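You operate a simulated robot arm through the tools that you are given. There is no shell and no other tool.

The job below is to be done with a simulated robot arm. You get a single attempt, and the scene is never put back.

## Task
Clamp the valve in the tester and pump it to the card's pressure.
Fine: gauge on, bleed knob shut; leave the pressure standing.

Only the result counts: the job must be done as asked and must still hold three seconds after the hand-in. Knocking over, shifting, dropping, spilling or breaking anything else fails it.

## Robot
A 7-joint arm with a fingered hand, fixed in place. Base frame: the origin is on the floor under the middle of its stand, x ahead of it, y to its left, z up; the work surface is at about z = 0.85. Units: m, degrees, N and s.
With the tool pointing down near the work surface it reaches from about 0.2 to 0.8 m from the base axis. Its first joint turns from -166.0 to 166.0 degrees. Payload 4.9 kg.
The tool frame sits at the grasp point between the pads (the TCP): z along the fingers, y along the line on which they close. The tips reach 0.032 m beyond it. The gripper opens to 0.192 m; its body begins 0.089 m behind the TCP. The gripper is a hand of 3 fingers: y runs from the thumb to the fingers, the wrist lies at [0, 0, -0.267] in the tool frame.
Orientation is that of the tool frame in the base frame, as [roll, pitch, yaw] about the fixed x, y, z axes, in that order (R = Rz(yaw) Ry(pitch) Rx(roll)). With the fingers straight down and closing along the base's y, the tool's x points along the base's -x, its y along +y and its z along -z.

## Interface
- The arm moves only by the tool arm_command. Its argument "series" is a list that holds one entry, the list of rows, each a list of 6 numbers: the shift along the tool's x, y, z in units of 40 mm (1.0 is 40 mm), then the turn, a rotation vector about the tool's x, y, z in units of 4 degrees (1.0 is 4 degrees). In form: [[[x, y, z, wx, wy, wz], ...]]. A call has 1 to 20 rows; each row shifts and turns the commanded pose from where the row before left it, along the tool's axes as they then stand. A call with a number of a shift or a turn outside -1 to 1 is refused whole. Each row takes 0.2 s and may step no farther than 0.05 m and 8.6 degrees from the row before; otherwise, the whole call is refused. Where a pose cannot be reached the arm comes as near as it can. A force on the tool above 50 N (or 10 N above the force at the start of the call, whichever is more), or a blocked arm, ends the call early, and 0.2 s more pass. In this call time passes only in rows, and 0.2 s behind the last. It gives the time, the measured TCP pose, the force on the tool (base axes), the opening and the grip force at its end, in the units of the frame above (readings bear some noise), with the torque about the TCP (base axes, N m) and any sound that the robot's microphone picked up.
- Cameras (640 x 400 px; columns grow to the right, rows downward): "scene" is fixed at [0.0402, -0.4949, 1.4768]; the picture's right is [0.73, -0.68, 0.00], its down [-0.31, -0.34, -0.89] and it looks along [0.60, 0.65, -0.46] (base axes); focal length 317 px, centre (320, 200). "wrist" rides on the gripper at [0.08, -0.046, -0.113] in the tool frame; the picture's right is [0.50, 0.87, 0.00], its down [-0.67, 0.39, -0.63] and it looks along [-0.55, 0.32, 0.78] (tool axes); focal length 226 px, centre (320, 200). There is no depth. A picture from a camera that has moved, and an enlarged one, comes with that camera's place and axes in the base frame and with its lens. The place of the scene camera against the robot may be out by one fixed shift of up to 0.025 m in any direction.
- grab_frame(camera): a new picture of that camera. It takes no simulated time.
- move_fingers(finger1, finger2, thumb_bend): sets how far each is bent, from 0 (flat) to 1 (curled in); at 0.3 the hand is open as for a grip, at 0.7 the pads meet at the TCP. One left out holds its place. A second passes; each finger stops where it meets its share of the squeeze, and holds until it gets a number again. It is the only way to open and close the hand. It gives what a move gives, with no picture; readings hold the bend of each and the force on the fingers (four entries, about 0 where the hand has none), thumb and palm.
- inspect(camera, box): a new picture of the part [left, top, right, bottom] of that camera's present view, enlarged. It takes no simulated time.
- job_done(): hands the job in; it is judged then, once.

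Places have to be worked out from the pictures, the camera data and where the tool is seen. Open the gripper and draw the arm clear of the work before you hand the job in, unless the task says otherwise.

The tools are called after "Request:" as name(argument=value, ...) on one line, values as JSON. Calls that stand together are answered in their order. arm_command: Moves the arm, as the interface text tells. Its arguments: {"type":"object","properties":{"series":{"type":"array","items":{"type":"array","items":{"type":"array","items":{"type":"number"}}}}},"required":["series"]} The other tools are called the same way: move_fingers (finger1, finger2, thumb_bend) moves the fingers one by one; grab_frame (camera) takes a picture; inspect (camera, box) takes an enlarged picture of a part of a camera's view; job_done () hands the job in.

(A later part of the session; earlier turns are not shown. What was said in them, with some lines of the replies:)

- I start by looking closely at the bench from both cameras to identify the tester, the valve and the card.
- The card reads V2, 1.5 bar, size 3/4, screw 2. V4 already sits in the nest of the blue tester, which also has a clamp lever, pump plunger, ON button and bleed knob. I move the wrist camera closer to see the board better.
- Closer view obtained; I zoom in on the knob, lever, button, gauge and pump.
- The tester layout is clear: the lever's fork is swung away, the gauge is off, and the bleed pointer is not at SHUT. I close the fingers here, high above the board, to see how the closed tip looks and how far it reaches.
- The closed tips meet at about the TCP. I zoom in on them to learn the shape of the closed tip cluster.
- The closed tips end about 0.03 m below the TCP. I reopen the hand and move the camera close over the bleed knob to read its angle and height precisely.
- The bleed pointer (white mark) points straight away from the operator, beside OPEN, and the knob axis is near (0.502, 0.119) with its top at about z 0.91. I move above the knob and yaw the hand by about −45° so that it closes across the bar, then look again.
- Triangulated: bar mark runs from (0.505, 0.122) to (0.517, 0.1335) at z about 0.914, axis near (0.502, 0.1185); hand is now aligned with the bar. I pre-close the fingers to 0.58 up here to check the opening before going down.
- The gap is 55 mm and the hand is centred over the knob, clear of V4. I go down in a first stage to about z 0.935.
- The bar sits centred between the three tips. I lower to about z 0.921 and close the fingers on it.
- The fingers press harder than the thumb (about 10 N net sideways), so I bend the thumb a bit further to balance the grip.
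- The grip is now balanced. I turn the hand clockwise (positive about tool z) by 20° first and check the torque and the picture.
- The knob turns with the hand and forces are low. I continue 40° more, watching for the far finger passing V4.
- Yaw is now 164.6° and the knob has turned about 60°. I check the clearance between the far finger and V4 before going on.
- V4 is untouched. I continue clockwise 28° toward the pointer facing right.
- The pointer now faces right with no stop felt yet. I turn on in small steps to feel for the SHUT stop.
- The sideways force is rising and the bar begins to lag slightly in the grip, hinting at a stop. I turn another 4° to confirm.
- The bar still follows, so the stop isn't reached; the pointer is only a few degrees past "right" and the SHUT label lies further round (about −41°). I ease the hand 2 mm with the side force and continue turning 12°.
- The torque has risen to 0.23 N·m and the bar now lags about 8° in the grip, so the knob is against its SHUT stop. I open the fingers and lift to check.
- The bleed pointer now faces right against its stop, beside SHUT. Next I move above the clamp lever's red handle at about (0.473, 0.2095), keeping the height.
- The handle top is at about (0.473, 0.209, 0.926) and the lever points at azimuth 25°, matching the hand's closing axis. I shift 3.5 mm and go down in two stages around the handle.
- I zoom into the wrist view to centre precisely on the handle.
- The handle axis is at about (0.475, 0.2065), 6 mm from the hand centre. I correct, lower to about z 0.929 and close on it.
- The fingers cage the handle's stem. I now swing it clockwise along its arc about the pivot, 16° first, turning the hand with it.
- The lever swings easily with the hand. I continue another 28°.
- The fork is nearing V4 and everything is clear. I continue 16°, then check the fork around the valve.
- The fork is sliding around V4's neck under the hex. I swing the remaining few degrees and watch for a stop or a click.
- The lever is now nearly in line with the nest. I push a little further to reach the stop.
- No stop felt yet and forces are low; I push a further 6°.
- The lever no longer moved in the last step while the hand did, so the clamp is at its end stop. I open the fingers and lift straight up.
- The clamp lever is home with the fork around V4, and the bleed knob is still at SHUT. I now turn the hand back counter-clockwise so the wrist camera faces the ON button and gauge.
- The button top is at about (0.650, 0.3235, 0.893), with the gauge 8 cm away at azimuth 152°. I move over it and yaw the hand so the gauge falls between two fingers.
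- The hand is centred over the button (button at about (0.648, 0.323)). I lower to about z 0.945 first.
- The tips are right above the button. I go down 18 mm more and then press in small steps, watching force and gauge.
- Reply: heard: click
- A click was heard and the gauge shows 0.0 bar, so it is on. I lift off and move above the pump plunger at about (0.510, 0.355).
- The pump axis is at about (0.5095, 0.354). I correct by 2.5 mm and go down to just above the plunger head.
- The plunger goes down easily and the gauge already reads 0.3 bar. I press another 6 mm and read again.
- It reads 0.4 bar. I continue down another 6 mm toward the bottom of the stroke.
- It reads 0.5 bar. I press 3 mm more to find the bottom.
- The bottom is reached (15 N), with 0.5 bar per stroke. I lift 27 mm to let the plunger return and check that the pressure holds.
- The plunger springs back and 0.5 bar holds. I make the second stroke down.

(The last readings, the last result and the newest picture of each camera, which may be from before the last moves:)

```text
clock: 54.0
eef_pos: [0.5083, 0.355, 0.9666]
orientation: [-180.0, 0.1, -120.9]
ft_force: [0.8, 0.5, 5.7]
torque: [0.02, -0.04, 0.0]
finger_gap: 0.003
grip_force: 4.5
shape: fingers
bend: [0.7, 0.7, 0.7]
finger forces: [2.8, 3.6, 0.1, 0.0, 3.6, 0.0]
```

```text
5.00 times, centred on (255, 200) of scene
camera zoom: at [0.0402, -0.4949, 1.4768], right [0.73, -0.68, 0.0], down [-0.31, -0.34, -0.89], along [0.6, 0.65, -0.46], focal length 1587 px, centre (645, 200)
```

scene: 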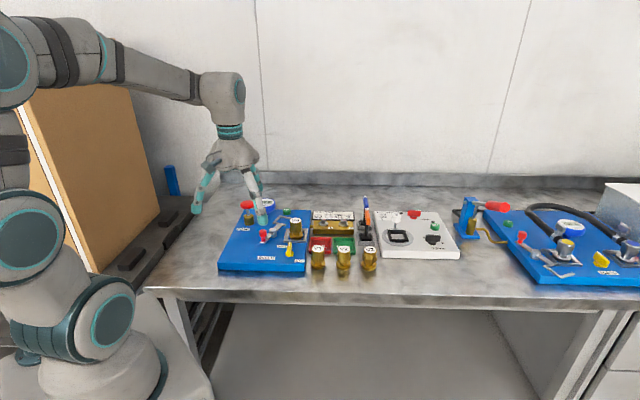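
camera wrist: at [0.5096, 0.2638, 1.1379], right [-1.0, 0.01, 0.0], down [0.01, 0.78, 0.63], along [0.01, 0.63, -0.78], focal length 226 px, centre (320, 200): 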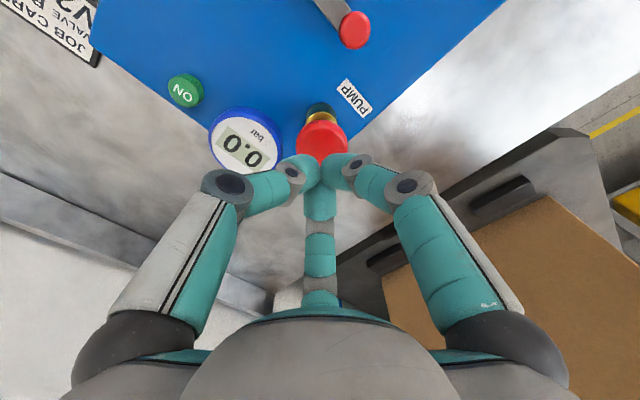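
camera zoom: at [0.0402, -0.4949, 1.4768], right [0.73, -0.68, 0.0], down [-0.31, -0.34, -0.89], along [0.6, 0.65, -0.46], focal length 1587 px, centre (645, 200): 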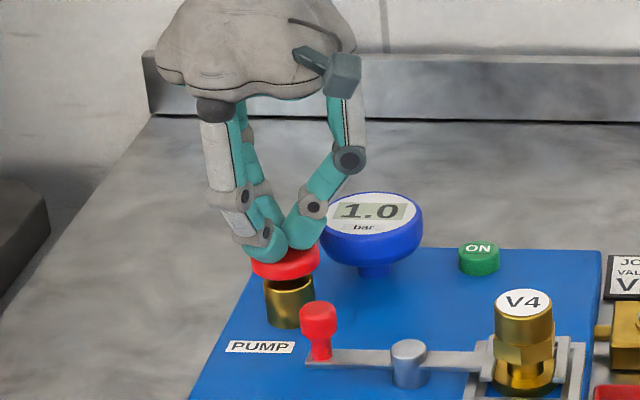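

It reads 1.0 bar. I let the plunger return fully and check the reading before the last stroke.

Request:
arm_command(series=[[[0, 0, -0.25, 0, 0, 0], [0, 0, -0.25, 0, 0, 0], [0, 0, -0.22, 0, 0, 0]]])

Request:
inspect(camera="scene", box=[205, 160, 305, 240])

Request:
arm_command(series=[[[0, 0, 0.22, 0, 0, 0], [0, 0, 0.22, 0, 0, 0], [0, 0, 0.15, 0, 0, 0]]])

Request:
inspect(camera="scene", box=[205, 160, 305, 240])

```text
clock: 54.8
eef_pos: [0.5074, 0.355, 0.9966]
orientation: [179.9, -0.2, -120.8]
ft_force: [-0.6, -0.3, 0.3]
torque: [0.02, -0.04, 0.02]
finger_gap: 0.0031
grip_force: 0.0
shape: fingers
bend: [0.7, 0.7, 0.7]
finger forces: [0.0, 0.0, 0.0, 0.0, 0.0, 0.1]
```

```text
5.00 times, centred on (255, 200) of scene
camera zoom: at [0.0402, -0.4949, 1.4768], right [0.73, -0.68, 0.0], down [-0.31, -0.34, -0.89], along [0.6, 0.65, -0.46], focal length 1587 px, centre (645, 200)
```

zoom: 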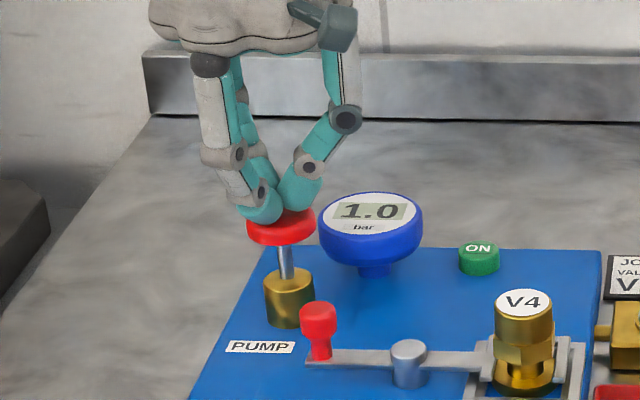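

```text
clock: 55.6
eef_pos: [0.509, 0.3542, 0.9724]
orientation: [-180.0, 0.0, -120.8]
ft_force: [0.4, 0.7, 3.2]
torque: [0.07, -0.03, -0.05]
finger_gap: 0.003
grip_force: 1.4
shape: fingers
bend: [0.7, 0.7, 0.7]
finger forces: [0.0, 3.2, 0.0, 0.1, 0.1, 0.0]
```

```text
5.00 times, centred on (255, 200) of scene
camera zoom: at [0.0402, -0.4949, 1.4768], right [0.73, -0.68, 0.0], down [-0.31, -0.34, -0.89], along [0.6, 0.65, -0.46], focal length 1587 px, centre (645, 200)
```

zoom: 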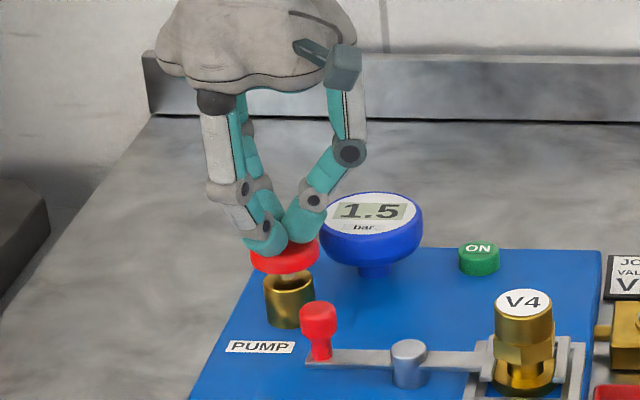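

The gauge already shows 1.5 bar about 5 mm short of the bottom, probably near the lower end of that rounding. I ease down just 1.5 mm more to sit nearer the middle and re-read.

Request:
arm_command(series=[[[0, 0, 0.04, 0, 0, 0]]])

Request:
inspect(camera="scene", box=[205, 160, 305, 240])

```text
clock: 56.0
eef_pos: [0.5072, 0.355, 0.9697]
orientation: [-179.9, -0.1, -120.8]
ft_force: [0.5, 1.4, 4.2]
torque: [0.0, -0.02, 0.03]
finger_gap: 0.0029
grip_force: 2.2
shape: fingers
bend: [0.7, 0.7, 0.7]
finger forces: [0.0, 3.1, 0.1, 0.0, 0.1, 0.1]
```

```text
5.00 times, centred on (255, 200) of scene
camera zoom: at [0.0402, -0.4949, 1.4768], right [0.73, -0.68, 0.0], down [-0.31, -0.34, -0.89], along [0.6, 0.65, -0.46], focal length 1587 px, centre (645, 200)
```

zoom: 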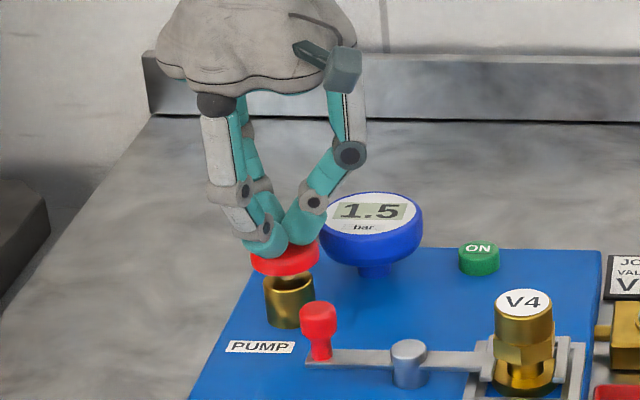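

Still 1.5 bar. I lift straight off the plunger and check the reading.

Request:
arm_command(series=[[[0, 0, -0.3, 0, 0, 0], [0, 0, -0.5, 0, 0, 0], [0, 0, -0.8, 0, 0, 0], [0, 0, -0.9, 0, 0, 0], [0, 0, -0.9, 0, 0, 0]]])

Request:
inspect(camera="scene", box=[205, 160, 305, 240])

Request:
grab_frame(camera="wrist")

```text
clock: 57.2
eef_pos: [0.5059, 0.3551, 1.1046]
orientation: [179.9, -0.1, -120.7]
ft_force: [-0.1, 0.7, -0.1]
torque: [0.01, 0.04, 0.01]
finger_gap: 0.0034
grip_force: 0.0
shape: fingers
bend: [0.7, 0.7, 0.7]
finger forces: [0.0, 0.1, 0.0, 0.0, 0.1, 0.0]
```

```text
5.00 times, centred on (255, 200) of scene
camera zoom: at [0.0402, -0.4949, 1.4768], right [0.73, -0.68, 0.0], down [-0.31, -0.34, -0.89], along [0.6, 0.65, -0.46], focal length 1587 px, centre (645, 200)
```

zoom: 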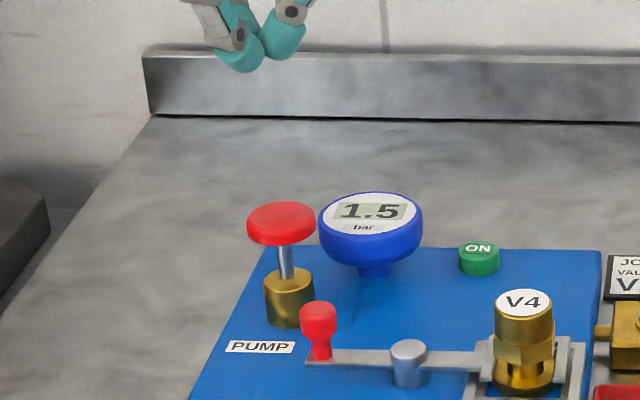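

```text
taken
camera wrist: at [0.5055, 0.2626, 1.2185], right [-1.0, 0.01, 0.0], down [0.01, 0.78, 0.63], along [0.01, 0.63, -0.78], focal length 226 px, centre (320, 200)
```

wrist: 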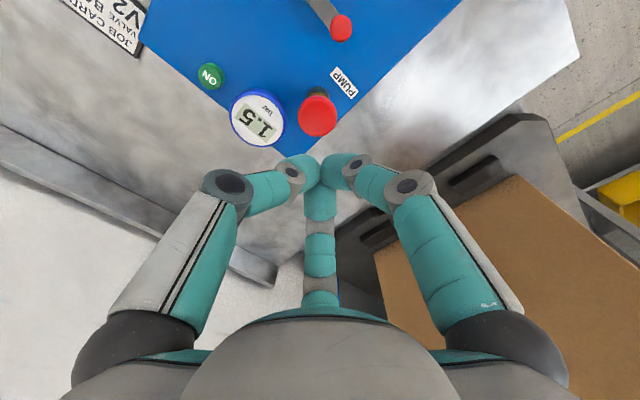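

1.5 bar holds with the plunger up. I open the hand, draw the arm back and up, and check everything once more after some seconds.

Request:
move_fingers(finger1=0.3, finger2=0.3, thumb_bend=0.3)

Request:
arm_command(series=[[[0, 0, -0.8, 0, 0, 0], [0, 0, -0.8, 0, 0, 0], [0.6, 0, -0.5, 0, 0, 0], [0.8, 0, 0, 0, 0, 0], [0.8, 0, 0, 0, 0, 0], [0.8, 0, 0, 0, 0, 0], [0.8, 0, 0, 0, 0, 0], [0, 0, 0, 0, 0, 0], [0, 0, 0, 0, 0, 0], [0, 0, 0, 0, 0, 0], [0, 0, 0, 0, 0, 0], [0, 0, 0, 0, 0, 0]]])

Request:
grab_frame(camera="scene")

Request:
inspect(camera="scene", box=[210, 190, 330, 280])

```text
clock: 58.2
eef_pos: [0.5064, 0.3561, 1.1058]
orientation: [-180.0, 0.1, -120.8]
ft_force: [-0.4, -0.3, -0.5]
torque: [0.0, 0.01, 0.0]
finger_gap: 0.1676
grip_force: 0.0
shape: fingers
bend: [0.3, 0.3, 0.3]
finger forces: [0.0, 0.0, 0.0, 0.0, 0.1, 0.1]
```

```text
clock: 60.8
eef_pos: [0.4299, 0.222, 1.192]
orientation: [-179.9, 0.1, -120.7]
ft_force: [0.8, 0.7, -0.3]
torque: [0.0, -0.02, 0.0]
finger_gap: 0.1679
grip_force: 0.0
shape: fingers
bend: [0.3, 0.3, 0.3]
finger forces: [0.0, 0.0, 0.1, 0.1, 0.0, 0.0]
```

```text
taken
```

scene: 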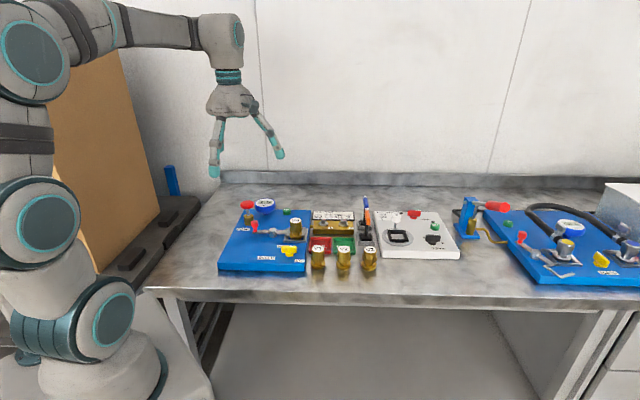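

```text
4.44 times, centred on (270, 235) of scene
camera zoom: at [0.0402, -0.4949, 1.4768], right [0.73, -0.68, 0.0], down [-0.31, -0.34, -0.89], along [0.6, 0.65, -0.46], focal length 1411 px, centre (542, 44)
```

zoom: 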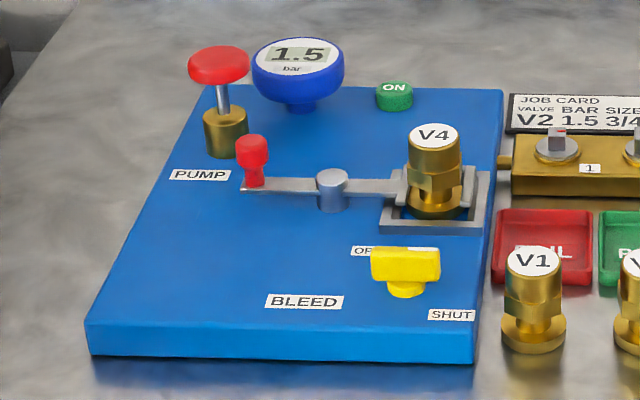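

The gauge is on and steady at 1.5 bar some four seconds after the last stroke. V4 is clamped, the bleed knob is at SHUT, nothing else has moved, and the open hand is clear. I hand in the job.

Request:
job_done()

```text
The job is handed in.
```

I clamped the valve in the tester and pumped it to 1.5 bar, the pressure on the job card. The gauge was still at 1.5 bar about four seconds after the last stroke, and I've handed the job in.

- **Valve:** I clamped V4, which was already in the tester. The job card names V2, but I took "the valve in the tester" to mean the one in place. If you meant V2, the wrong valve was tested.
- **Clamp:** the lever is against its end stop, with the fork around V4's neck.
- **Bleed knob:** it is turned to its stop at SHUT.
- **Gauge:** it is on and reads to 0.1 bar, so the true pressure could be up to about 0.05 bar either side of 1.5. The last pump stroke was stopped a little short of the bottom.
- **Surroundings:** in the last pictures nothing else had moved, and the arm is clear with the hand open.
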